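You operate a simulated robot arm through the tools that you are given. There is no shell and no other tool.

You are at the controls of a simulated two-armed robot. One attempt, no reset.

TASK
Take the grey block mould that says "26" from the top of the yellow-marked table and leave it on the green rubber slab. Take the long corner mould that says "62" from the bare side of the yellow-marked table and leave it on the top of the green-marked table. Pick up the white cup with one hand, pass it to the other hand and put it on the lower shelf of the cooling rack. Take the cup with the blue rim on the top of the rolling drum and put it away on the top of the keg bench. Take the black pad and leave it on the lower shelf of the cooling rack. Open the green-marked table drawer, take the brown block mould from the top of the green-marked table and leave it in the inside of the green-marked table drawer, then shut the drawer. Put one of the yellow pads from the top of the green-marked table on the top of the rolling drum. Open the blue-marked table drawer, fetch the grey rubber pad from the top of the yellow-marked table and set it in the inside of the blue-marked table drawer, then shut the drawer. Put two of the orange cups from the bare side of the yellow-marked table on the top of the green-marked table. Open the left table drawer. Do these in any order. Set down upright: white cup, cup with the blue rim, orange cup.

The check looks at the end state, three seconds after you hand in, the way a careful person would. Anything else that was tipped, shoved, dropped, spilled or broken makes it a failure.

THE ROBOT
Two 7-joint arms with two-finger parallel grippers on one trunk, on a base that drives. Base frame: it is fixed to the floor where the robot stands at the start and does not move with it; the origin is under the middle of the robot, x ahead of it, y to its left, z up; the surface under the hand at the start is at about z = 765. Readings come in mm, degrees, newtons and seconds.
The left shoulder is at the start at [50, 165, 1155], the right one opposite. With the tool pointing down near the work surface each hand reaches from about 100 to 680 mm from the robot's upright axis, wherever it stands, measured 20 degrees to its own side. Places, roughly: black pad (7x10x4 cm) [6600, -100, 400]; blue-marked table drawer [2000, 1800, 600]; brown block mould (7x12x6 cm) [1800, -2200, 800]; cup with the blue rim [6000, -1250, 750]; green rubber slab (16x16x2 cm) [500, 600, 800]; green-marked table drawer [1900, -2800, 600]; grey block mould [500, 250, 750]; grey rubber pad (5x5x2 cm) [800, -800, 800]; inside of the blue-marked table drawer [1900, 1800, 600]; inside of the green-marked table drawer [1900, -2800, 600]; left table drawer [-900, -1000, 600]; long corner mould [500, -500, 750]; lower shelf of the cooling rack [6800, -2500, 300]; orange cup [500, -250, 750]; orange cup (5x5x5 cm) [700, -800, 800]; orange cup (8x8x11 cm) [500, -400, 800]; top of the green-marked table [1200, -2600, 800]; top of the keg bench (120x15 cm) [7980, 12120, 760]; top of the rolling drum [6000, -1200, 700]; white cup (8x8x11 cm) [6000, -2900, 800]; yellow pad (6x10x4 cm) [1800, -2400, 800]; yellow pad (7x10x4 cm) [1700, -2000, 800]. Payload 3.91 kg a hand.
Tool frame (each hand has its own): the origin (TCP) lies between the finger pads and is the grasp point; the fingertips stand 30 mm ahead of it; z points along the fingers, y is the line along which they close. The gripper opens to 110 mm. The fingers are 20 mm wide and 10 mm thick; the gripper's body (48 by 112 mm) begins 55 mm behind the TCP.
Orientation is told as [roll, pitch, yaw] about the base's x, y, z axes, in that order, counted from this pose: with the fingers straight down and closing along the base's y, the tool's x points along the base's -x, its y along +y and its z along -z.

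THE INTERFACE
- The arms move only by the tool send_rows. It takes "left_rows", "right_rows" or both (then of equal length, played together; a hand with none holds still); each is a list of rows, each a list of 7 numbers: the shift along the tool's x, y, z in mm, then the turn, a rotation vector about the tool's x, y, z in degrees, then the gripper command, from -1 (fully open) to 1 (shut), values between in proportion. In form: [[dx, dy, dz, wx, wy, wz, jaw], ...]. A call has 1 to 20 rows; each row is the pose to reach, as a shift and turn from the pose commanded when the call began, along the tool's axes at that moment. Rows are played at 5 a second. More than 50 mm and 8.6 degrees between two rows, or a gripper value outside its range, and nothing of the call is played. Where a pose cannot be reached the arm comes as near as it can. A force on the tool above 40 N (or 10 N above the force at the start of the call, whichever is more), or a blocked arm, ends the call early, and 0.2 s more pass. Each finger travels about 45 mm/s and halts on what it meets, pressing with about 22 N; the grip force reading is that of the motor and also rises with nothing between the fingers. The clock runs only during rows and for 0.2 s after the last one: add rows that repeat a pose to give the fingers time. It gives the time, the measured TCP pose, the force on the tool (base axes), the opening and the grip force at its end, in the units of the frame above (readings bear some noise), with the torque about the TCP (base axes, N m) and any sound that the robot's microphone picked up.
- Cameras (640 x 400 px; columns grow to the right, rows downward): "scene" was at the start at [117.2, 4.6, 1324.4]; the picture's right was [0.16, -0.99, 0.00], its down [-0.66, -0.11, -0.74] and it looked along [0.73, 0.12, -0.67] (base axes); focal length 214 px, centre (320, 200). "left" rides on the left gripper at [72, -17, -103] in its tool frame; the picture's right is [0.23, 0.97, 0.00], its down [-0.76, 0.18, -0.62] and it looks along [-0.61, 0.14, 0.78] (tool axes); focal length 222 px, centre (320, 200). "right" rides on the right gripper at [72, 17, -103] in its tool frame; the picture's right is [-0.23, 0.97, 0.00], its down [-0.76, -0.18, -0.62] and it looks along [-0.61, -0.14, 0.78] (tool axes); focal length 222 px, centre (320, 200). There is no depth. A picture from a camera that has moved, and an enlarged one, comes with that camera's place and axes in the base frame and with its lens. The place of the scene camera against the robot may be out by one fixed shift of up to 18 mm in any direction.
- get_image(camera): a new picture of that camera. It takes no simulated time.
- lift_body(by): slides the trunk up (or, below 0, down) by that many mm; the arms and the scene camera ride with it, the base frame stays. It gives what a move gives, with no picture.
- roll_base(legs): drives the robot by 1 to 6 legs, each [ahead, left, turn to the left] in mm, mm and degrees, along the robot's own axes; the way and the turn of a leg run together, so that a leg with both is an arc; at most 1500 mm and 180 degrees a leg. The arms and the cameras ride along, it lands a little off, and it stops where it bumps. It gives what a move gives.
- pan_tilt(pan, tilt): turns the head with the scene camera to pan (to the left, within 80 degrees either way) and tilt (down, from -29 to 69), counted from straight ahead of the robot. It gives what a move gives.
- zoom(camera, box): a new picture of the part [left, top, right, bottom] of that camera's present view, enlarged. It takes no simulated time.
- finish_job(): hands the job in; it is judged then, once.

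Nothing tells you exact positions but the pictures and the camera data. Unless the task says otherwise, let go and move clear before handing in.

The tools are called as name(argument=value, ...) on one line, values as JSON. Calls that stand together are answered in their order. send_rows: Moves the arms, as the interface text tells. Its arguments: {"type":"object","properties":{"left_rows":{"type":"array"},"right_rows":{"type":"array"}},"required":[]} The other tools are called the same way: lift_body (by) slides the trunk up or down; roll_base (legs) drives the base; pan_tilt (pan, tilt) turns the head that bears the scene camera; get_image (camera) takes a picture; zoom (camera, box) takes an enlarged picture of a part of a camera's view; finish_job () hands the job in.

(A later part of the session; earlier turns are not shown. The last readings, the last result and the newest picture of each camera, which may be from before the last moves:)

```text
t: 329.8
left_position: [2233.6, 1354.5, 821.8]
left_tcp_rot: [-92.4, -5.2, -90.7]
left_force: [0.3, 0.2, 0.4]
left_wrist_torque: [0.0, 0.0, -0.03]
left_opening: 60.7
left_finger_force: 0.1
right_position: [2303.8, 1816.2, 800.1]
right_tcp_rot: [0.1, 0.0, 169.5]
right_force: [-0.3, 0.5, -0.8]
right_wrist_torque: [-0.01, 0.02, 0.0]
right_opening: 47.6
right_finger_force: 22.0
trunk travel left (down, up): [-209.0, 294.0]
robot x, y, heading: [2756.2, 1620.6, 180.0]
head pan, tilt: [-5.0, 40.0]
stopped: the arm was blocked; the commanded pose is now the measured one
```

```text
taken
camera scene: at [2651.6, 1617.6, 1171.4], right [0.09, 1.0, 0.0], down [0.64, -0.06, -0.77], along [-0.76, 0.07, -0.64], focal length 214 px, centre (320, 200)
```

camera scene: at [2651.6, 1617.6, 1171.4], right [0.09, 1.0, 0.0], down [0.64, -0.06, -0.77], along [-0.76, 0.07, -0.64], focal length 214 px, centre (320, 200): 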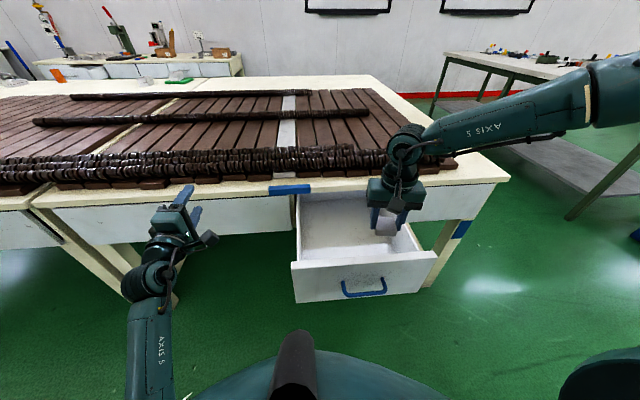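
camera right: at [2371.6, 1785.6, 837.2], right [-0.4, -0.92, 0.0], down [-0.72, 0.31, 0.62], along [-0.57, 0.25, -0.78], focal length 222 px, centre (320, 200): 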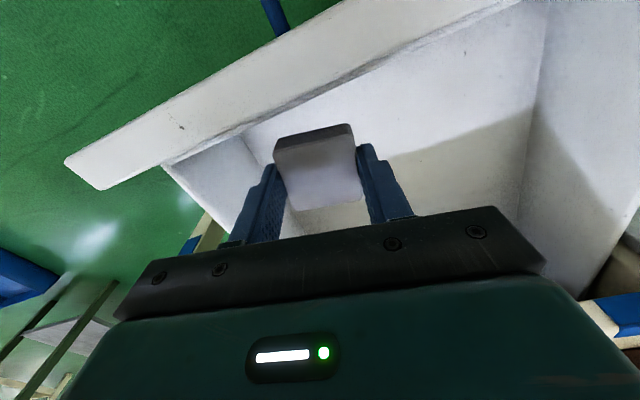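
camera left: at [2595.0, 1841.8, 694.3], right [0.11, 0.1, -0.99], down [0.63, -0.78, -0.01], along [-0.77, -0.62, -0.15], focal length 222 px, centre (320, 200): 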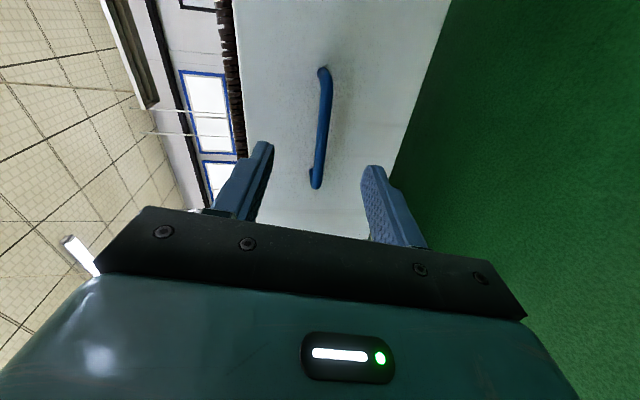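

pan_tilt(pan=80, tilt=60)

get_image(camera="scene")

pan_tilt(pan=60, tilt=35)

get_image(camera="scene")

```text
t: 331.4
left_position: [2231.9, 1353.8, 821.7]
left_tcp_rot: [-92.3, -5.2, -90.6]
left_force: [-0.9, 0.3, -0.4]
left_wrist_torque: [0.0, 0.01, -0.02]
left_opening: 60.4
left_finger_force: 0.1
right_position: [2305.0, 1817.4, 799.7]
right_tcp_rot: [0.0, 0.1, 169.5]
right_force: [-0.3, 0.0, -0.3]
right_wrist_torque: [0.04, -0.01, -0.02]
right_opening: 47.4
right_finger_force: 22.5
trunk travel left (down, up): [-209.0, 294.0]
robot x, y, heading: [2755.5, 1617.3, 179.7]
head pan, tilt: [80.0, 60.0]
```

```text
taken
camera scene: at [2723.6, 1544.2, 1144.4], right [-0.98, 0.18, 0.0], down [0.16, 0.85, -0.5], along [-0.09, -0.49, -0.87], focal length 214 px, centre (320, 200)
```

scene: 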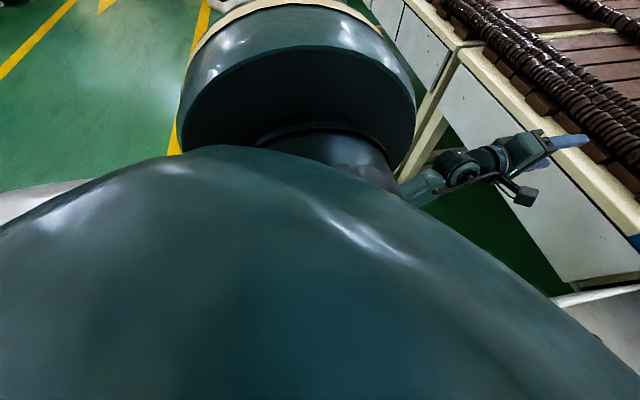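

```text
t: 332.2
left_position: [2232.0, 1353.5, 822.0]
left_tcp_rot: [-92.5, -5.2, -90.7]
left_force: [-0.3, 0.1, -0.7]
left_wrist_torque: [-0.01, -0.03, 0.01]
left_opening: 60.3
left_finger_force: 0.1
right_position: [2304.6, 1816.6, 799.7]
right_tcp_rot: [0.0, -0.1, 169.4]
right_force: [0.5, 0.3, -2.1]
right_wrist_torque: [-0.03, 0.03, 0.02]
right_opening: 47.8
right_finger_force: 21.7
trunk travel left (down, up): [-209.0, 294.0]
robot x, y, heading: [2761.8, 1618.4, 179.9]
head pan, tilt: [60.0, 35.0]
```

```text
taken
camera scene: at [2691.2, 1533.8, 1178.5], right [-0.86, 0.5, 0.0], down [0.29, 0.5, -0.82], along [-0.41, -0.71, -0.57], focal length 214 px, centre (320, 200)
```

scene: 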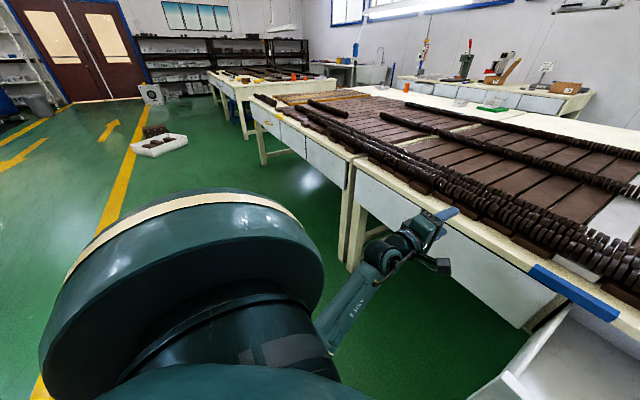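

The left elbow is folded under the chest and hinders the trunk. I raise the trunk, and turn the left hand back to pointing down, with its elbow out to the side.

lift_body(by=150)

send_rows(left_rows=[[-2, 0, -8, -4.62, 4.62, 4.62, -0.1], [-4, 0, -16, -9.24, 9.24, 9.24, -0.1], [-6, 0, -24, -13.86, 13.86, 13.86, -0.1], [-8, 0, -32, -18.47, 18.47, 18.47, -0.1], [-10, 0, -40, -23.09, 23.09, 23.09, -0.1], [-12, 0, -48, -27.71, 27.71, 27.71, -0.1], [-14, 0, -56, -32.33, 32.33, 32.33, -0.1], [-16, 0, -64, -36.95, 36.95, 36.95, -0.1], [-18, 0, -72, -41.57, 41.57, 41.57, -0.1], [-20, 0, -80, -46.19, 46.19, 46.19, -0.1], [-20, 0, -80, -50.8, 50.8, 50.8, -0.1], [-20, 0, -80, -55.42, 55.42, 55.42, -0.1], [-20, 0, -80, -60.04, 60.04, 60.04, -0.1], [-20, 0, -80, -64.66, 64.66, 64.66, -0.1], [-20, 0, -80, -69.28, 69.28, 69.28, -0.1], [-20, 0, -80, -69.28, 69.28, 69.28, -0.1]])

get_image(camera="scene")

```text
t: 334.0
left_position: [2233.4, 1353.5, 962.2]
left_tcp_rot: [-92.4, -5.3, -90.7]
left_force: [-0.2, 0.4, -0.2]
left_wrist_torque: [0.02, -0.02, 0.02]
left_opening: 60.5
left_finger_force: 0.0
right_position: [2303.5, 1816.7, 940.6]
right_tcp_rot: [0.0, 0.0, 169.5]
right_force: [-0.5, -0.2, -1.1]
right_wrist_torque: [-0.01, 0.03, -0.01]
right_opening: 47.6
right_finger_force: 21.6
trunk travel left (down, up): [-359.0, 144.0]
robot x, y, heading: [2755.9, 1618.5, 179.8]
head pan, tilt: [60.0, 35.0]
```

```text
t: 337.4
left_position: [2313.1, 1330.7, 960.9]
left_tcp_rot: [5.4, -2.3, 179.0]
left_force: [-0.5, 0.1, 0.6]
left_wrist_torque: [0.02, 0.01, 0.02]
left_opening: 60.5
left_finger_force: 0.0
right_position: [2303.3, 1815.4, 940.8]
right_tcp_rot: [0.1, 0.0, 169.6]
right_force: [-0.6, 0.5, -1.1]
right_wrist_torque: [-0.02, 0.0, -0.05]
right_opening: 47.6
right_finger_force: 22.2
trunk travel left (down, up): [-359.0, 144.0]
robot x, y, heading: [2758.9, 1618.3, 179.4]
head pan, tilt: [60.0, 35.0]
```

```text
taken
camera scene: at [2691.2, 1533.7, 1319.5], right [-0.86, 0.5, 0.0], down [0.29, 0.5, -0.82], along [-0.41, -0.71, -0.57], focal length 214 px, centre (320, 200)
```

scene: 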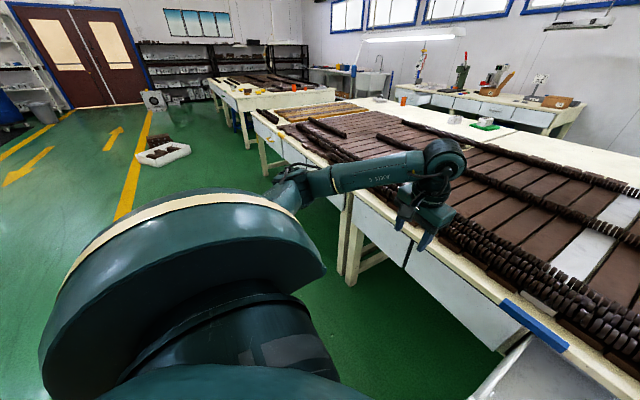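

send_rows(left_rows=[[0, 0, -40, 2, 1, 0, -0.1], [0, 0, -80, 4, 2, 0, -0.1], [0, 0, -120, 5.4, 2.3, 0, -0.1], [0, 0, -150, 5.4, 2.3, 0, -0.1], [0, 0, -150, 5.4, 2.3, 0, -0.1]], right_rows=[[0, 0, -30, 0, 0, 0, 1], [0, 0, -60, 0, 0, 0, 1], [0, 0, -100, 0, 0, 0, 1], [0, 0, -100, 0, 0, 0, 1], [0, 0, -100, 0, 0, 0, 1]])

lift_body(by=-250)

get_image(camera="scene")

get_image(camera="right")

```text
t: 338.6
left_position: [2317.7, 1345.9, 1109.9]
left_tcp_rot: [0.0, 0.0, 179.2]
left_force: [-0.4, -0.3, -0.6]
left_wrist_torque: [0.02, -0.01, 0.0]
left_opening: 60.4
left_finger_force: 0.1
right_position: [2305.4, 1816.3, 1042.5]
right_tcp_rot: [0.0, 0.0, 169.5]
right_force: [-0.5, -0.4, -0.2]
right_wrist_torque: [0.01, 0.01, -0.01]
right_opening: 47.7
right_finger_force: 21.8
trunk travel left (down, up): [-359.0, 144.0]
robot x, y, heading: [2762.7, 1621.3, 179.6]
head pan, tilt: [60.0, 35.0]
```

```text
t: 341.2
left_position: [2319.3, 1345.7, 859.6]
left_tcp_rot: [0.0, -0.1, 179.2]
left_force: [-0.4, 0.1, 0.0]
left_wrist_torque: [0.0, 0.0, -0.02]
left_opening: 60.5
left_finger_force: 0.1
right_position: [2306.0, 1815.4, 792.2]
right_tcp_rot: [0.1, -0.1, 169.4]
right_force: [0.6, -0.7, -0.3]
right_wrist_torque: [0.02, 0.0, 0.04]
right_opening: 47.5
right_finger_force: 22.3
trunk travel left (down, up): [-109.0, 394.0]
robot x, y, heading: [2761.0, 1617.3, 179.5]
head pan, tilt: [60.0, 35.0]
```

```text
taken
camera scene: at [2691.2, 1533.8, 1069.6], right [-0.86, 0.5, 0.0], down [0.29, 0.5, -0.82], along [-0.41, -0.71, -0.57], focal length 214 px, centre (320, 200)
```

scene: 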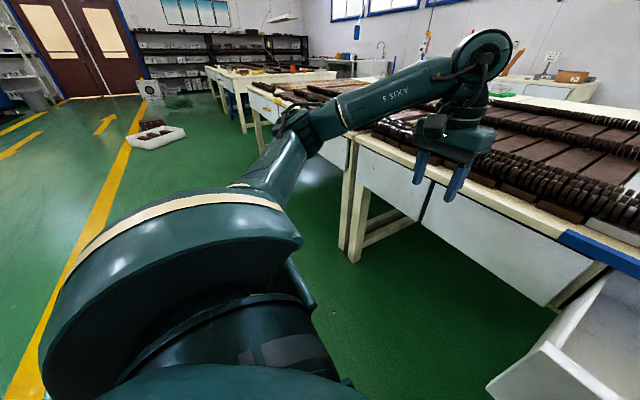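

```text
taken
camera right: at [2372.4, 1786.9, 896.7], right [-0.4, -0.92, 0.0], down [-0.72, 0.31, 0.62], along [-0.57, 0.25, -0.78], focal length 222 px, centre (320, 200)
```

right: 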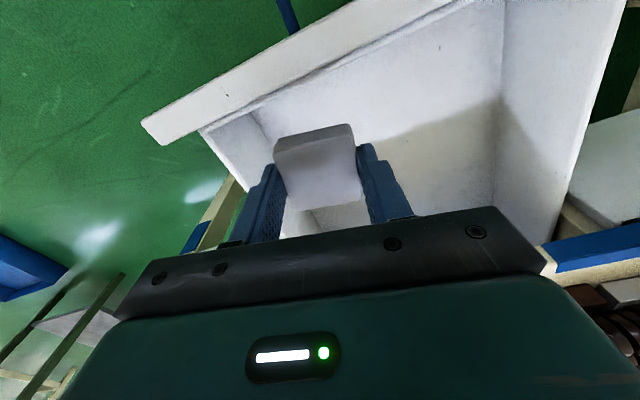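

send_rows(right_rows=[[-13, 16, 10, 0, 0, 0, 1], [-25, 32, 20, 0, 0, 0, 1], [-38, 48, 40, 0, 0, 0, 1], [-38, 48, 70, 0, 0, 0, 1], [-38, 48, 100, 0, 0, 0, 1], [-38, 48, 100, 0, 0, 0, 1]])

get_image(camera="right")

pan_tilt(pan=-10, tilt=45)

get_image(camera="scene")

```text
t: 342.6
left_position: [2317.2, 1345.6, 859.5]
left_tcp_rot: [0.0, -0.2, 179.2]
left_force: [0.1, 0.2, -0.1]
left_wrist_torque: [0.02, 0.0, 0.01]
left_opening: 60.4
left_finger_force: 0.1
right_position: [2271.3, 1791.6, 700.7]
right_tcp_rot: [0.1, 0.0, 169.5]
right_force: [-0.1, -0.7, -0.4]
right_wrist_torque: [0.04, -0.01, 0.0]
right_opening: 47.5
right_finger_force: 22.0
right hand out of reach, approached as far as the arm can: row 3, 4, 5, 6
trunk travel left (down, up): [-109.0, 394.0]
robot x, y, heading: [2759.3, 1617.3, 179.5]
head pan, tilt: [60.0, 35.0]
```

```text
taken
camera right: at [2339.4, 1762.2, 804.4], right [-0.4, -0.92, 0.0], down [-0.72, 0.32, 0.62], along [-0.57, 0.25, -0.78], focal length 222 px, centre (320, 200)
```

right: 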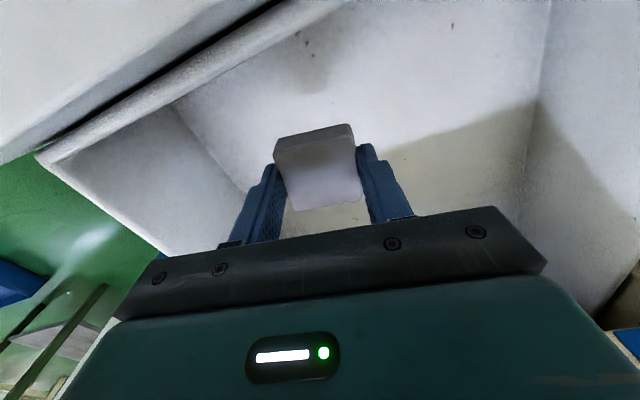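

```text
t: 344.0
left_position: [2317.2, 1347.7, 859.3]
left_tcp_rot: [-0.1, -0.2, 179.2]
left_force: [0.1, 0.9, -0.5]
left_wrist_torque: [-0.02, 0.0, 0.0]
left_opening: 60.4
left_finger_force: 0.0
right_position: [2271.6, 1792.3, 699.9]
right_tcp_rot: [0.0, 0.0, 169.5]
right_force: [-0.3, -0.7, 0.0]
right_wrist_torque: [0.0, 0.01, -0.01]
right_opening: 47.4
right_finger_force: 22.1
trunk travel left (down, up): [-109.0, 394.0]
robot x, y, heading: [2758.4, 1619.6, 179.8]
head pan, tilt: [-10.0, 45.0]
```

```text
taken
camera scene: at [2655.5, 1624.3, 1054.7], right [0.18, 0.98, 0.0], down [0.7, -0.13, -0.71], along [-0.7, 0.13, -0.71], focal length 214 px, centre (320, 200)
```

scene: 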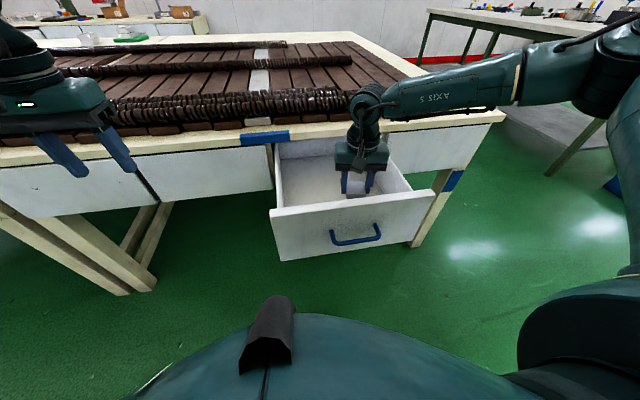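

The pad is inside the drawer. I lower it in small steps to the drawer's floor.

send_rows(right_rows=[[3, -3, 8, 0, 0, 0, 1], [5, -5, 16, 0, 0, 0, 1], [5, -5, 24, 0, 0, 0, 1], [5, -5, 30, 0, 0, 0, 1], [5, -5, 30, 0, 0, 0, 1]])

get_image(camera="right")

```text
t: 345.2
left_position: [2318.1, 1345.7, 858.9]
left_tcp_rot: [-0.1, -0.1, 179.3]
left_force: [-0.5, -0.3, 0.1]
left_wrist_torque: [0.01, -0.02, -0.04]
left_opening: 60.4
left_finger_force: 0.1
right_position: [2280.3, 1799.2, 672.0]
right_tcp_rot: [0.2, 0.0, 169.4]
right_force: [0.0, 0.6, 0.0]
right_wrist_torque: [-0.03, -0.02, -0.01]
right_opening: 47.7
right_finger_force: 21.4
right hand out of reach, approached as far as the arm can: row 4, 5
trunk travel left (down, up): [-109.0, 394.0]
robot x, y, heading: [2758.7, 1619.8, 180.0]
head pan, tilt: [-10.0, 45.0]
```

```text
taken
camera right: at [2348.5, 1769.0, 776.2], right [-0.4, -0.92, 0.0], down [-0.72, 0.31, 0.62], along [-0.57, 0.25, -0.78], focal length 222 px, centre (320, 200)
```

right: 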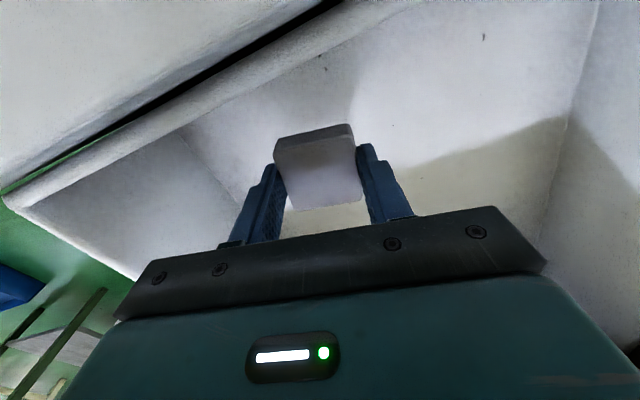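

send_rows(right_rows=[[5, -4, 6, 0, 0, 0, 1], [9, -7, 12, 0, 0, 0, 1], [13, -10, 18, 0, 0, 0, 1], [16, -12, 24, 0, 0, 0, 1], [16, -12, 24, 0, 0, 0, 1]])

get_image(camera="right")

```text
t: 346.4
left_position: [2317.6, 1346.5, 858.6]
left_tcp_rot: [-0.1, -0.1, 179.2]
left_force: [1.0, 0.3, 0.2]
left_wrist_torque: [-0.03, 0.01, 0.02]
left_opening: 60.5
left_finger_force: 0.1
right_position: [2299.4, 1808.8, 647.5]
right_tcp_rot: [0.0, 0.0, 169.5]
right_force: [-0.4, 0.0, -0.4]
right_wrist_torque: [0.01, 0.02, -0.02]
right_opening: 47.3
right_finger_force: 21.6
trunk travel left (down, up): [-109.0, 394.0]
robot x, y, heading: [2760.2, 1618.3, 179.7]
head pan, tilt: [-10.0, 45.0]
```

```text
taken
camera right: at [2366.6, 1778.1, 751.6], right [-0.4, -0.92, 0.0], down [-0.72, 0.31, 0.62], along [-0.57, 0.25, -0.78], focal length 222 px, centre (320, 200)
```

right: 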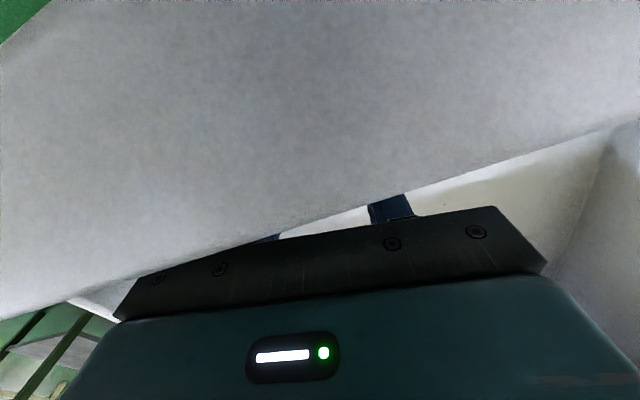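

The camera bracket is just above the drawer's front panel, so I can't go lower here. I rise, drive 45 mm closer, and place the pad deeper in the drawer.

send_rows(right_rows=[[-5, 4, -20, 0, 0, 0, 1], [-10, 8, -40, 0, 0, 0, 1], [-16, 12, -70, 0, 0, 0, 1], [-16, 12, -100, 0, 0, 0, 1]])

roll_base(legs=[[45, 0, 0]])

get_image(camera="right")

get_image(camera="scene")

```text
t: 347.4
left_position: [2317.2, 1347.5, 859.4]
left_tcp_rot: [-0.1, -0.1, 179.3]
left_force: [-1.0, 0.2, -0.1]
left_wrist_torque: [0.03, 0.02, 0.02]
left_opening: 60.5
left_finger_force: 0.1
right_position: [2280.6, 1798.9, 749.0]
right_tcp_rot: [0.0, 0.0, 169.5]
right_force: [0.8, -0.4, -0.7]
right_wrist_torque: [0.0, 0.03, -0.01]
right_opening: 47.6
right_finger_force: 21.5
trunk travel left (down, up): [-109.0, 394.0]
robot x, y, heading: [2758.4, 1621.6, 179.6]
head pan, tilt: [-10.0, 45.0]
```

```text
t: 348.3
left_position: [2273.7, 1346.4, 859.3]
left_tcp_rot: [-0.1, 0.0, 179.3]
left_force: [-0.3, 0.3, 0.0]
left_wrist_torque: [0.02, 0.02, 0.01]
left_opening: 60.4
left_finger_force: 0.0
right_position: [2235.8, 1798.7, 749.0]
right_tcp_rot: [0.0, 0.1, 169.5]
right_force: [0.4, -1.1, -0.8]
right_wrist_torque: [0.02, -0.02, 0.01]
right_opening: 47.7
right_finger_force: 22.1
trunk travel left (down, up): [-109.0, 394.0]
robot x, y, heading: [2716.0, 1618.3, 179.6]
head pan, tilt: [-10.0, 45.0]
```

```text
taken
camera right: at [2303.5, 1768.8, 852.3], right [-0.4, -0.92, 0.0], down [-0.72, 0.31, 0.62], along [-0.57, 0.25, -0.78], focal length 222 px, centre (320, 200)
```

right: 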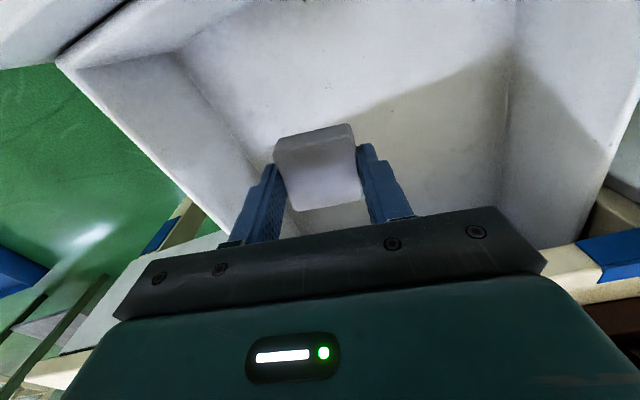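

```text
taken
camera scene: at [2611.1, 1624.5, 1054.7], right [0.18, 0.98, 0.0], down [0.7, -0.13, -0.71], along [-0.7, 0.13, -0.71], focal length 214 px, centre (320, 200)
```

scene: 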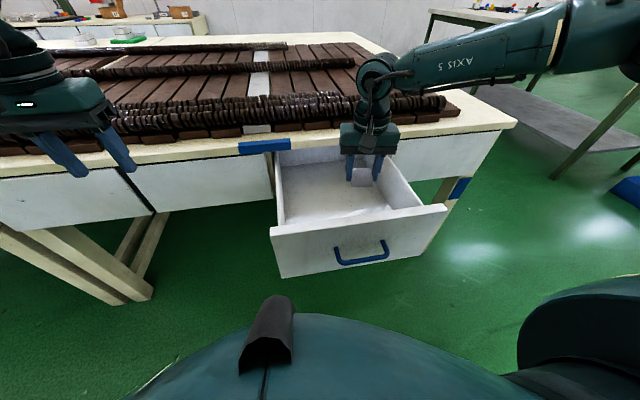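

send_rows(right_rows=[[9, 10, 15, 0, 0, 0, 1], [18, 21, 40, 0, 0, 0, 1], [18, 21, 70, 0, 0, 0, 1], [18, 21, 95, 0, 0, 0, 1], [18, 21, 112, 0, 0, 0, 1], [18, 21, 112, 0, 0, 0, 1]])

get_image(camera="right")

```text
t: 349.7
left_position: [2274.0, 1346.6, 858.5]
left_tcp_rot: [-0.2, -0.2, 179.3]
left_force: [0.7, 0.1, -0.5]
left_wrist_torque: [-0.01, -0.06, -0.03]
left_opening: 60.5
left_finger_force: 0.1
right_position: [2262.6, 1791.5, 648.8]
right_tcp_rot: [0.1, -0.1, 169.5]
right_force: [-0.9, 0.0, -0.9]
right_wrist_torque: [0.0, 0.03, 0.03]
right_opening: 47.5
right_finger_force: 22.1
right hand out of reach, approached as far as the arm can: row 3, 4, 5, 6
trunk travel left (down, up): [-109.0, 394.0]
robot x, y, heading: [2715.0, 1617.1, 179.7]
head pan, tilt: [-10.0, 45.0]
```

```text
taken
camera right: at [2330.1, 1763.0, 753.1], right [-0.4, -0.92, 0.0], down [-0.72, 0.31, 0.62], along [-0.57, 0.25, -0.78], focal length 222 px, centre (320, 200)
```

right: 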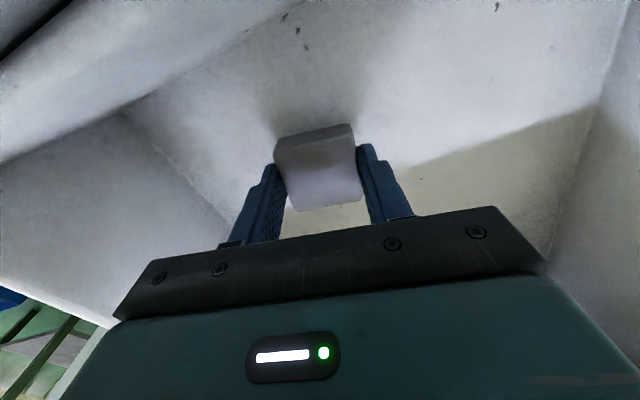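

send_rows(right_rows=[[3, -2, 5, 0, 0, 0, 1], [5, -4, 10, 0, 0, 0, 1], [7, -5, 15, 0, 0, 0, 1], [9, -6, 20, 0, 0, 0, 1], [9, -6, 20, 0, 0, 0, 1]])

get_image(camera="right")

```text
t: 350.9
left_position: [2272.9, 1346.6, 859.9]
left_tcp_rot: [-0.1, -0.1, 179.1]
left_force: [0.5, 0.2, -0.3]
left_wrist_torque: [-0.04, -0.01, 0.01]
left_opening: 60.6
left_finger_force: 0.1
right_position: [2273.4, 1799.4, 628.7]
right_tcp_rot: [0.0, 0.0, 169.5]
right_force: [-0.5, -0.5, -0.4]
right_wrist_torque: [-0.01, 0.02, 0.02]
right_opening: 47.6
right_finger_force: 22.0
trunk travel left (down, up): [-109.0, 394.0]
robot x, y, heading: [2713.3, 1622.1, 179.7]
head pan, tilt: [-10.0, 45.0]
```

```text
taken
camera right: at [2341.7, 1769.2, 733.6], right [-0.4, -0.92, 0.0], down [-0.72, 0.31, 0.62], along [-0.57, 0.25, -0.78], focal length 222 px, centre (320, 200)
```

right: 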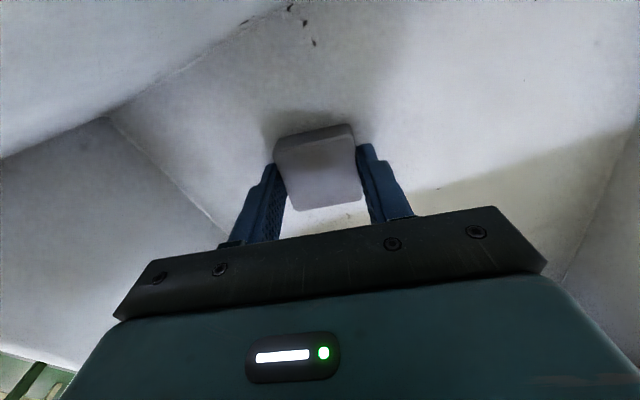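

send_rows(right_rows=[[1, -1, 3, 0, 0, 0, 1], [2, -2, 6, 0, 0, 0, 1], [3, -3, 9, 0, 0, 0, 1], [3, -3, 9, 0, 0, 0, 1]])

```text
t: 351.9
left_position: [2274.5, 1346.4, 859.4]
left_tcp_rot: [-0.1, 0.0, 179.2]
left_force: [1.2, 0.0, 0.4]
left_wrist_torque: [-0.03, -0.02, -0.01]
left_opening: 60.7
left_finger_force: 0.1
right_position: [2278.5, 1801.8, 624.1]
right_tcp_rot: [0.2, -0.3, 169.6]
right_force: [-0.2, -2.6, 20.9]
right_wrist_torque: [-0.09, -2.12, -0.39]
right_opening: 47.6
right_finger_force: 22.0
right hand out of reach, approached as far as the arm can: row 1, 2, 3, 4
trunk travel left (down, up): [-109.0, 394.0]
robot x, y, heading: [2717.6, 1618.5, 179.7]
head pan, tilt: [-10.0, 45.0]
```

Something (the wrist bracket) touches the panel's rim, so I rise 4 mm and release the pad; it drops only a few millimetres.

send_rows(right_rows=[[-1, 1, -5, 0, 0, 0, 1], [-1, 1, -5, 0, 0, 0, 1], [-1, 1, -5, 0, 0, 0, 0], [-1, 1, -5, 0, 0, 0, -0.3], [-1, 1, -5, 0, 0, 0, -0.4], [-1, 1, -5, 0, 0, 0, -0.4]])

get_image(camera="right")

```text
t: 353.3
left_position: [2273.8, 1346.1, 860.1]
left_tcp_rot: [-0.1, -0.1, 179.2]
left_force: [0.4, 0.0, 0.5]
left_wrist_torque: [0.02, 0.02, 0.0]
left_opening: 60.3
left_finger_force: 0.0
right_position: [2278.1, 1801.8, 627.5]
right_tcp_rot: [0.0, 0.0, 169.5]
right_force: [-0.5, 0.3, -0.4]
right_wrist_torque: [-0.03, -0.03, 0.01]
right_opening: 77.2
right_finger_force: 0.2
trunk travel left (down, up): [-109.0, 394.0]
robot x, y, heading: [2713.6, 1618.1, 179.7]
head pan, tilt: [-10.0, 45.0]
```

```text
taken
camera right: at [2345.0, 1771.7, 731.2], right [-0.4, -0.92, 0.0], down [-0.72, 0.31, 0.62], along [-0.57, 0.25, -0.78], focal length 222 px, centre (320, 200)
```

right: 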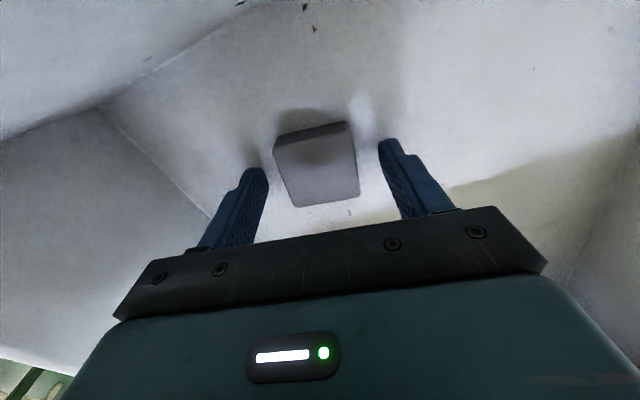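

The pad lies flat in the drawer. I raise the right hand out of it.

send_rows(right_rows=[[-1, 1, -30, 0, 0, 0, -0.4], [-1, 1, -70, 0, 0, 0, -0.4], [-1, 1, -110, 0, 0, 0, -0.4], [-1, 1, -150, 0, 0, 0, -0.4], [-1, 1, -190, 0, 0, 0, -0.4], [-1, 1, -230, 0, 0, 0, -0.4]])

get_image(camera="right")

get_image(camera="scene")

```text
t: 354.7
left_position: [2273.2, 1346.5, 859.6]
left_tcp_rot: [-0.1, -0.1, 179.1]
left_force: [0.0, -0.1, 0.7]
left_wrist_torque: [0.01, 0.01, 0.02]
left_opening: 60.3
left_finger_force: 0.1
right_position: [2277.0, 1800.8, 857.2]
right_tcp_rot: [0.0, 0.0, 169.5]
right_force: [-1.1, -0.3, 0.1]
right_wrist_torque: [-0.02, -0.02, 0.02]
right_opening: 77.2
right_finger_force: 0.0
trunk travel left (down, up): [-109.0, 394.0]
robot x, y, heading: [2714.9, 1618.6, 179.5]
head pan, tilt: [-10.0, 45.0]
```

```text
taken
camera right: at [2344.9, 1770.7, 961.7], right [-0.4, -0.92, 0.0], down [-0.72, 0.31, 0.62], along [-0.57, 0.25, -0.78], focal length 222 px, centre (320, 200)
```

right: 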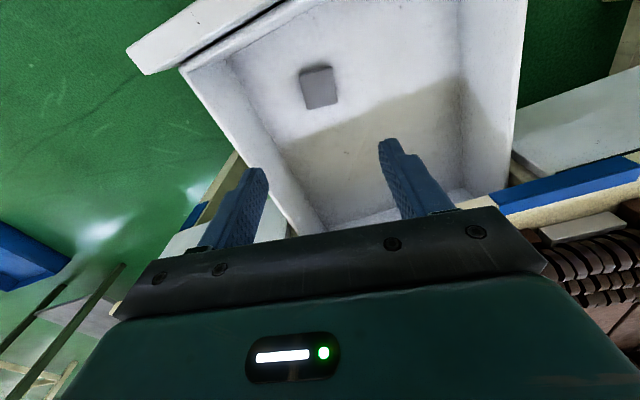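

```text
taken
camera scene: at [2611.1, 1624.5, 1054.7], right [0.18, 0.98, 0.0], down [0.7, -0.13, -0.71], along [-0.7, 0.13, -0.71], focal length 214 px, centre (320, 200)
```

scene: 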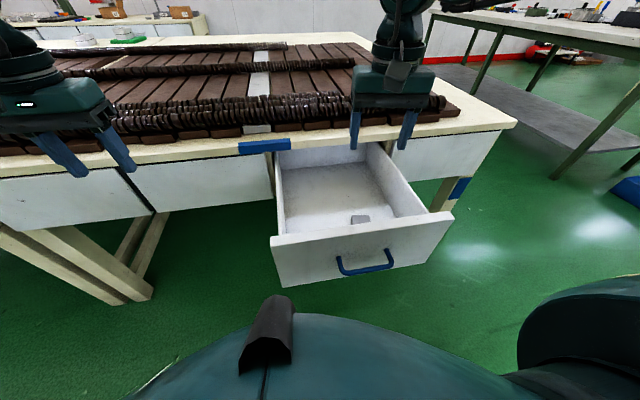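

Now I close the drawer: I back off, tilt the right hand 45° forward with closed fingers, and will push the front panel by driving forward.

roll_base(legs=[[-190, 0, 0]])

send_rows(right_rows=[[0, 6, 0, 0, -8, 0, 0], [0, 12, 0, 0, -16, 0, 0.5], [0, 18, 0, 0, -24, 0, 1], [0, 24, 0, 0, -32, 0, 1], [0, 30, 0, 0, -40, 0, 1], [0, 30, 0, 0, -45, 0, 1], [0, 30, 0, 0, -45, 0, 1]], left_rows=[[0, 0, -20, 0, 0, 0, -0.1], [0, 0, -40, 0, 0, 0, -0.1], [0, 0, -60, 0, 0, 0, -0.1], [0, 0, -80, 0, 0, 0, -0.1], [0, 0, -100, 0, 0, 0, -0.1], [0, 0, -120, 0, 0, 0, -0.1], [0, 0, -120, 0, 0, 0, -0.1]])

get_image(camera="scene")

get_image(camera="right")

```text
t: 356.2
left_position: [2463.7, 1344.9, 860.0]
left_tcp_rot: [0.0, -0.1, 179.3]
left_force: [-0.6, -0.5, 0.4]
left_wrist_torque: [-0.01, 0.03, 0.0]
left_opening: 60.6
left_finger_force: 0.0
right_position: [2468.6, 1800.9, 856.7]
right_tcp_rot: [0.1, 0.0, 169.5]
right_force: [0.3, 0.9, -0.1]
right_wrist_torque: [-0.02, -0.03, 0.0]
right_opening: 76.7
right_finger_force: 0.1
trunk travel left (down, up): [-109.0, 394.0]
robot x, y, heading: [2907.1, 1617.0, 179.4]
head pan, tilt: [-10.0, 45.0]
```

```text
t: 357.9
left_position: [2465.2, 1346.2, 981.6]
left_tcp_rot: [-0.1, -0.1, 179.2]
left_force: [1.0, 0.4, 0.6]
left_wrist_torque: [0.01, -0.01, 0.0]
left_opening: 60.4
left_finger_force: 0.0
right_position: [2461.6, 1770.4, 856.4]
right_tcp_rot: [0.1, -45.0, 169.5]
right_force: [-0.1, 0.0, -0.7]
right_wrist_torque: [0.0, 0.03, 0.01]
right_opening: 0.1
right_finger_force: 22.1
trunk travel left (down, up): [-109.0, 394.0]
robot x, y, heading: [2904.9, 1617.4, 179.5]
head pan, tilt: [-10.0, 45.0]
```

```text
taken
camera scene: at [2801.3, 1623.7, 1054.7], right [0.18, 0.98, 0.0], down [0.7, -0.13, -0.71], along [-0.7, 0.13, -0.71], focal length 214 px, centre (320, 200)
```

scene: 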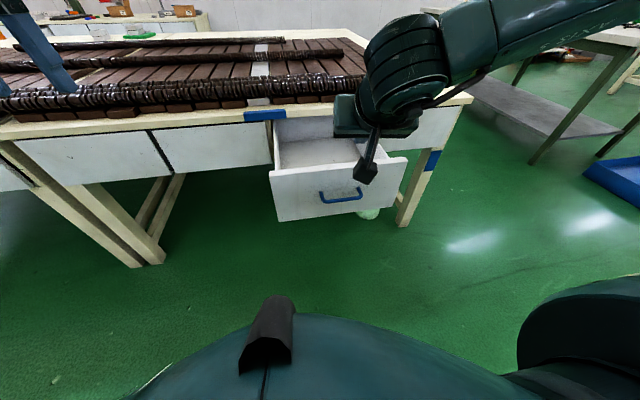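

```text
taken
camera right: at [2580.1, 1730.7, 879.3], right [-0.34, -0.93, 0.16], down [-0.06, 0.19, 0.98], along [-0.94, 0.32, -0.12], focal length 222 px, centre (320, 200)
```

right: 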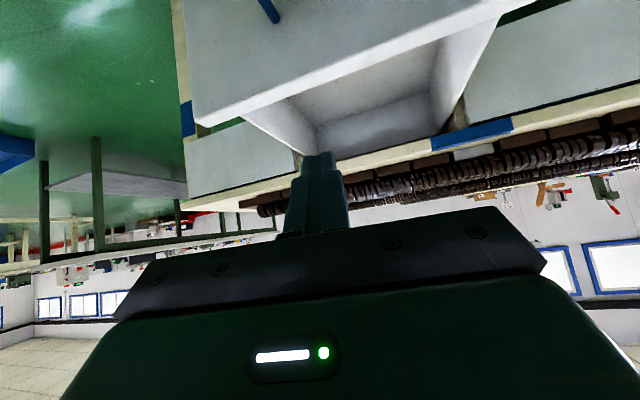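

send_rows(right_rows=[[23, 0, 23, 0, 0, 0, 1], [46, 0, 46, 0, 0, 0, 1], [69, 0, 69, 0, 0, 0, 1], [92, 0, 92, 0, 0, 0, 1], [92, 0, 92, 0, 0, 0, 1]])

get_image(camera="right")

get_image(camera="scene")

```text
t: 359.1
left_position: [2464.4, 1344.4, 980.5]
left_tcp_rot: [-0.1, -0.1, 179.2]
left_force: [0.6, 0.0, -0.3]
left_wrist_torque: [0.02, 0.01, 0.0]
left_opening: 60.5
left_finger_force: 0.0
right_position: [2460.0, 1769.7, 727.2]
right_tcp_rot: [0.0, -45.0, 169.3]
right_force: [-0.4, -0.3, 0.4]
right_wrist_torque: [0.02, 0.0, -0.01]
right_opening: 0.0
right_finger_force: 21.8
trunk travel left (down, up): [-109.0, 394.0]
robot x, y, heading: [2906.7, 1618.4, 179.9]
head pan, tilt: [-10.0, 45.0]
```

```text
taken
camera right: at [2578.3, 1730.4, 750.7], right [-0.34, -0.93, 0.16], down [-0.06, 0.19, 0.98], along [-0.94, 0.32, -0.12], focal length 222 px, centre (320, 200)
```

right: 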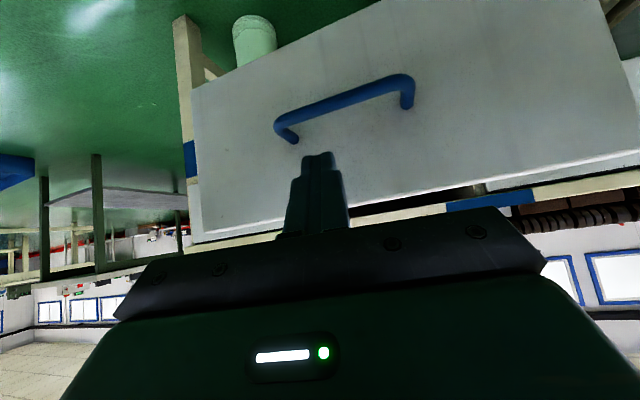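

```text
taken
camera scene: at [2801.2, 1623.7, 1054.7], right [0.18, 0.98, 0.0], down [0.7, -0.13, -0.71], along [-0.7, 0.13, -0.71], focal length 214 px, centre (320, 200)
```

scene: 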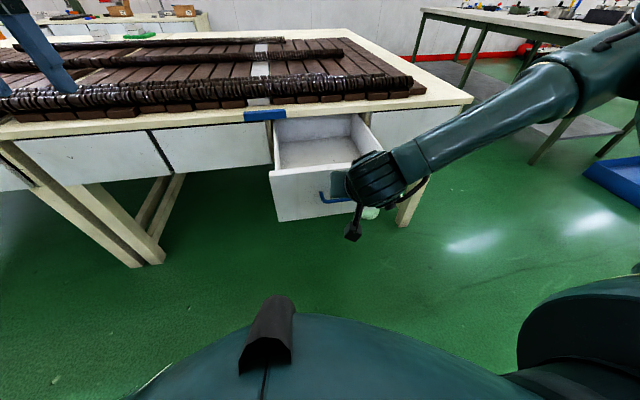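

roll_base(legs=[[150, 0, 0]])

get_image(camera="right")

get_image(camera="scene")

```text
t: 360.4
left_position: [2315.2, 1346.7, 980.8]
left_tcp_rot: [-0.1, -0.1, 179.1]
left_force: [-0.2, 0.0, 0.2]
left_wrist_torque: [-0.01, 0.0, 0.05]
left_opening: 60.4
left_finger_force: 0.0
right_position: [2311.5, 1771.9, 728.0]
right_tcp_rot: [0.1, -45.0, 169.2]
right_force: [-0.1, 0.2, -0.6]
right_wrist_torque: [-0.03, 0.02, -0.04]
right_opening: 0.0
right_finger_force: 21.9
trunk travel left (down, up): [-109.0, 394.0]
robot x, y, heading: [2754.1, 1617.2, 179.6]
head pan, tilt: [-10.0, 45.0]
```

```text
taken
camera right: at [2429.8, 1731.8, 751.1], right [-0.34, -0.93, 0.16], down [-0.06, 0.19, 0.98], along [-0.94, 0.32, -0.12], focal length 222 px, centre (320, 200)
```

right: 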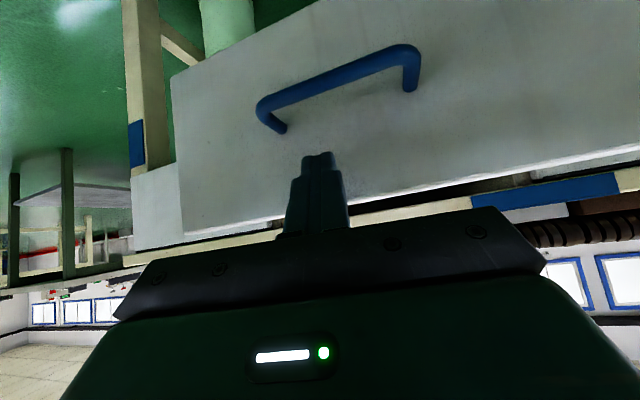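

```text
taken
camera scene: at [2652.5, 1624.7, 1054.7], right [0.18, 0.98, 0.0], down [0.7, -0.13, -0.71], along [-0.7, 0.13, -0.71], focal length 214 px, centre (320, 200)
```

scene: 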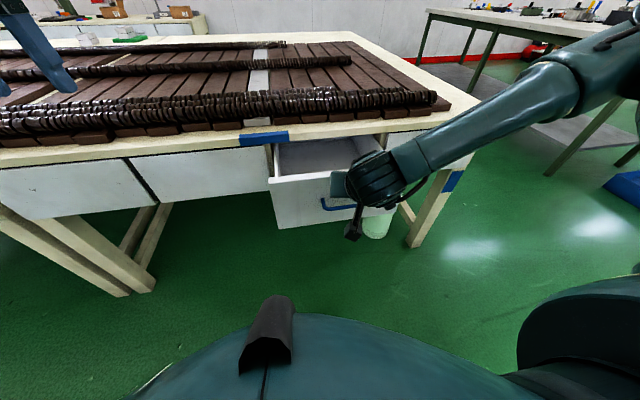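

The drawer is closing. I push on 150 mm.

roll_base(legs=[[130, 0, 0]])

roll_base(legs=[[50, 0, 0]])

get_image(camera="right")

get_image(camera="scene")

```text
t: 361.7
left_position: [2187.9, 1348.4, 982.2]
left_tcp_rot: [0.0, -0.1, 178.9]
left_force: [-0.4, 0.3, 0.1]
left_wrist_torque: [0.0, -0.01, 0.02]
left_opening: 60.5
left_finger_force: 0.0
right_position: [2183.6, 1772.8, 729.3]
right_tcp_rot: [0.2, -45.1, 169.2]
right_force: [-0.3, 1.2, 0.0]
right_wrist_torque: [0.0, 0.02, -0.02]
right_opening: 0.0
right_finger_force: 22.7
trunk travel left (down, up): [-109.0, 394.0]
robot x, y, heading: [2627.9, 1619.0, 179.7]
head pan, tilt: [-10.0, 45.0]
```

```text
t: 362.7
left_position: [2143.3, 1348.6, 980.6]
left_tcp_rot: [-0.2, -0.1, 179.0]
left_force: [-0.3, -0.3, 0.2]
left_wrist_torque: [-0.02, 0.0, 0.0]
left_opening: 60.5
left_finger_force: 0.1
right_position: [2143.9, 1773.7, 727.2]
right_tcp_rot: [-0.2, -44.5, 169.6]
right_force: [0.2, 0.2, 0.5]
right_wrist_torque: [-0.03, 0.01, 0.01]
right_opening: 0.0
right_finger_force: 21.7
trunk travel left (down, up): [-109.0, 394.0]
robot x, y, heading: [2586.6, 1619.0, 179.6]
head pan, tilt: [-10.0, 45.0]
stopped in leg 1: the force on the tool passed its limit at 60 N (the readings are from after the stop); the commanded pose is now the measured one
```

```text
taken
camera right: at [2261.6, 1733.6, 751.3], right [-0.34, -0.93, 0.16], down [-0.07, 0.19, 0.98], along [-0.94, 0.32, -0.13], focal length 222 px, centre (320, 200)
```

right: 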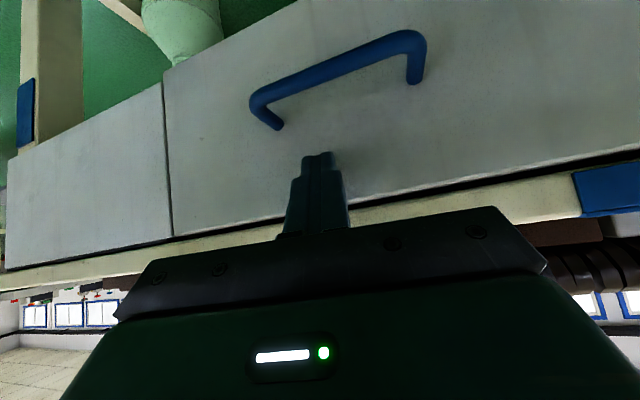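

```text
taken
camera scene: at [2480.3, 1626.2, 1054.6], right [0.18, 0.98, 0.0], down [0.7, -0.13, -0.71], along [-0.7, 0.13, -0.71], focal length 214 px, centre (320, 200)
```

scene: 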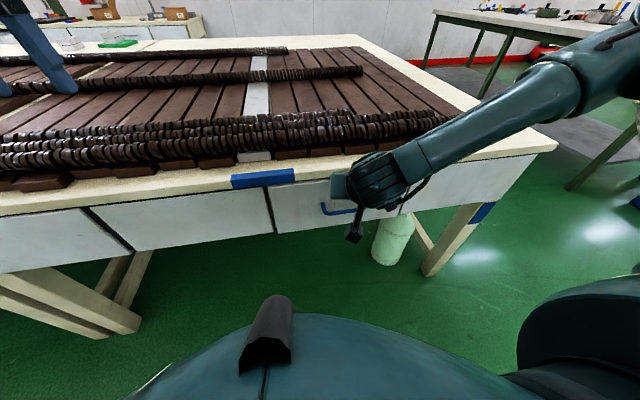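

The drawer is shut flush. I back off, raise the trunk, restore the right hand, and drive back along the row toward the green-marked table.

roll_base(legs=[[-300, 0, 0]])

lift_body(by=200)

send_rows(right_rows=[[0, 0, 0, 0, 8, 0, 1], [0, 0, 0, 0, 16, 0, 0], [0, 0, 0, 0, 24, 0, -0.5], [0, 0, 0, 0, 32, 0, -1], [0, 0, 0, 0, 40, 0, -1], [0, 0, 0, 0, 45, 0, -1], [0, 0, 0, 0, 45, 0, -1]])

roll_base(legs=[[0, 1450, 0], [0, 1400, 0]])

pan_tilt(pan=60, tilt=25)

get_image(camera="scene")

```text
t: 364.7
left_position: [2438.8, 1344.1, 980.5]
left_tcp_rot: [-0.1, 0.1, 179.6]
left_force: [0.3, -0.1, -0.5]
left_wrist_torque: [-0.02, 0.02, 0.0]
left_opening: 60.6
left_finger_force: 0.0
right_position: [2434.8, 1768.8, 727.2]
right_tcp_rot: [-0.2, -44.5, 170.0]
right_force: [-0.1, -0.2, -0.4]
right_wrist_torque: [0.05, 0.02, 0.01]
right_opening: 0.0
right_finger_force: 22.1
trunk travel left (down, up): [-109.0, 394.0]
robot x, y, heading: [2876.5, 1618.1, -180.2]
head pan, tilt: [-10.0, 45.0]
```

```text
t: 366.9
left_position: [2438.1, 1342.8, 1181.3]
left_tcp_rot: [-0.1, 0.0, 179.5]
left_force: [0.0, 0.5, 0.3]
left_wrist_torque: [0.0, -0.03, -0.01]
left_opening: 60.5
left_finger_force: 0.1
right_position: [2436.2, 1768.1, 927.3]
right_tcp_rot: [-0.2, -44.5, 170.0]
right_force: [1.2, 0.5, 0.2]
right_wrist_torque: [0.01, 0.02, -0.02]
right_opening: 0.0
right_finger_force: 21.7
trunk travel left (down, up): [-309.0, 194.0]
robot x, y, heading: [2877.8, 1620.7, -180.0]
head pan, tilt: [-10.0, 45.0]
```

```text
t: 368.5
left_position: [2438.6, 1344.2, 1181.0]
left_tcp_rot: [-0.1, -0.1, 179.5]
left_force: [0.6, -0.3, 0.1]
left_wrist_torque: [-0.01, -0.03, -0.01]
left_opening: 60.6
left_finger_force: 0.0
right_position: [2435.0, 1767.8, 927.0]
right_tcp_rot: [-0.1, 0.6, 169.9]
right_force: [-0.3, -0.5, -0.8]
right_wrist_torque: [0.01, 0.03, 0.0]
right_opening: 109.9
right_finger_force: 0.0
trunk travel left (down, up): [-309.0, 194.0]
robot x, y, heading: [2878.4, 1617.4, -180.0]
head pan, tilt: [-10.0, 45.0]
```

```text
t: 393.4
left_position: [2428.4, -1510.2, 1181.2]
left_tcp_rot: [0.0, -0.1, -179.9]
left_force: [-0.8, -0.8, 0.6]
left_wrist_torque: [-0.02, -0.01, -0.02]
left_opening: 60.3
left_finger_force: 0.1
right_position: [2420.1, -1087.3, 928.1]
right_tcp_rot: [-0.2, 0.5, 170.6]
right_force: [0.6, -0.7, -0.6]
right_wrist_torque: [-0.02, 0.0, 0.03]
right_opening: 110.0
right_finger_force: 0.0
trunk travel left (down, up): [-309.0, 194.0]
robot x, y, heading: [2865.1, -1228.7, -179.4]
head pan, tilt: [-10.0, 45.0]
```

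```text
t: 394.8
left_position: [2427.4, -1509.3, 1181.2]
left_tcp_rot: [-0.2, 0.0, -179.9]
left_force: [-0.1, 0.3, 0.0]
left_wrist_torque: [0.01, 0.0, -0.03]
left_opening: 60.5
left_finger_force: 0.1
right_position: [2421.7, -1087.3, 928.5]
right_tcp_rot: [-0.2, 0.3, 170.4]
right_force: [-0.3, -0.6, -0.3]
right_wrist_torque: [-0.03, 0.0, -0.01]
right_opening: 110.3
right_finger_force: 0.0
trunk travel left (down, up): [-309.0, 194.0]
robot x, y, heading: [2862.3, -1227.8, -179.6]
head pan, tilt: [60.0, 25.0]
```

```text
taken
camera scene: at [2795.4, -1320.3, 1285.3], right [-0.87, 0.49, 0.0], down [0.21, 0.37, -0.91], along [-0.45, -0.79, -0.42], focal length 214 px, centre (320, 200)
```

scene: 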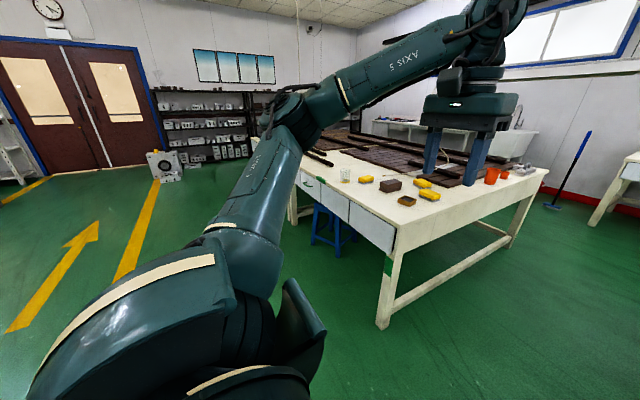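

pan_tilt(pan=80, tilt=10)

get_image(camera="scene")

zoom(camera="left", box=[0, 0, 640, 400])

```text
t: 395.7
left_position: [2428.2, -1510.5, 1181.0]
left_tcp_rot: [-0.1, 0.1, -179.9]
left_force: [0.1, 0.0, 0.3]
left_wrist_torque: [-0.02, 0.05, -0.02]
left_opening: 60.4
left_finger_force: 0.0
right_position: [2420.5, -1087.2, 927.4]
right_tcp_rot: [-0.1, 0.5, 170.5]
right_force: [-0.2, -0.3, 0.6]
right_wrist_torque: [-0.01, 0.02, -0.02]
right_opening: 110.2
right_finger_force: 0.0
trunk travel left (down, up): [-309.0, 194.0]
robot x, y, heading: [2864.6, -1231.9, -179.5]
head pan, tilt: [80.0, 10.0]
```

```text
taken
camera scene: at [2825.4, -1331.8, 1309.6], right [-0.99, 0.16, 0.0], down [0.03, 0.17, -0.98], along [-0.16, -0.97, -0.17], focal length 214 px, centre (320, 200)
```

scene: 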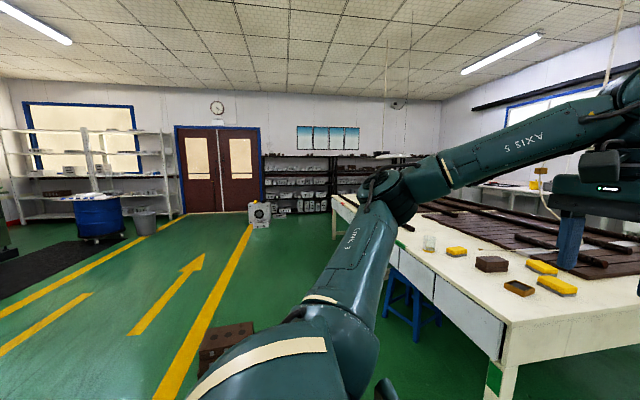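

```text
1.00 times, centred on (320, 200) of left (not enlarged: the box is as wide or as high as the picture)
camera zoom: at [2501.6, -1494.5, 1283.0], right [0.23, -0.97, 0.0], down [-0.76, -0.18, 0.62], along [-0.61, -0.14, -0.78], focal length 222 px, centre (320, 200)
```

zoom: 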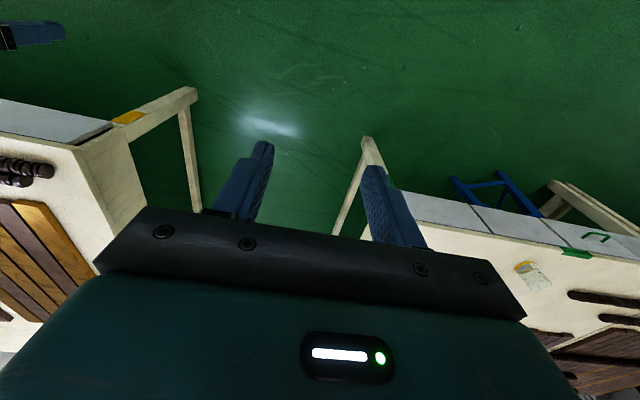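

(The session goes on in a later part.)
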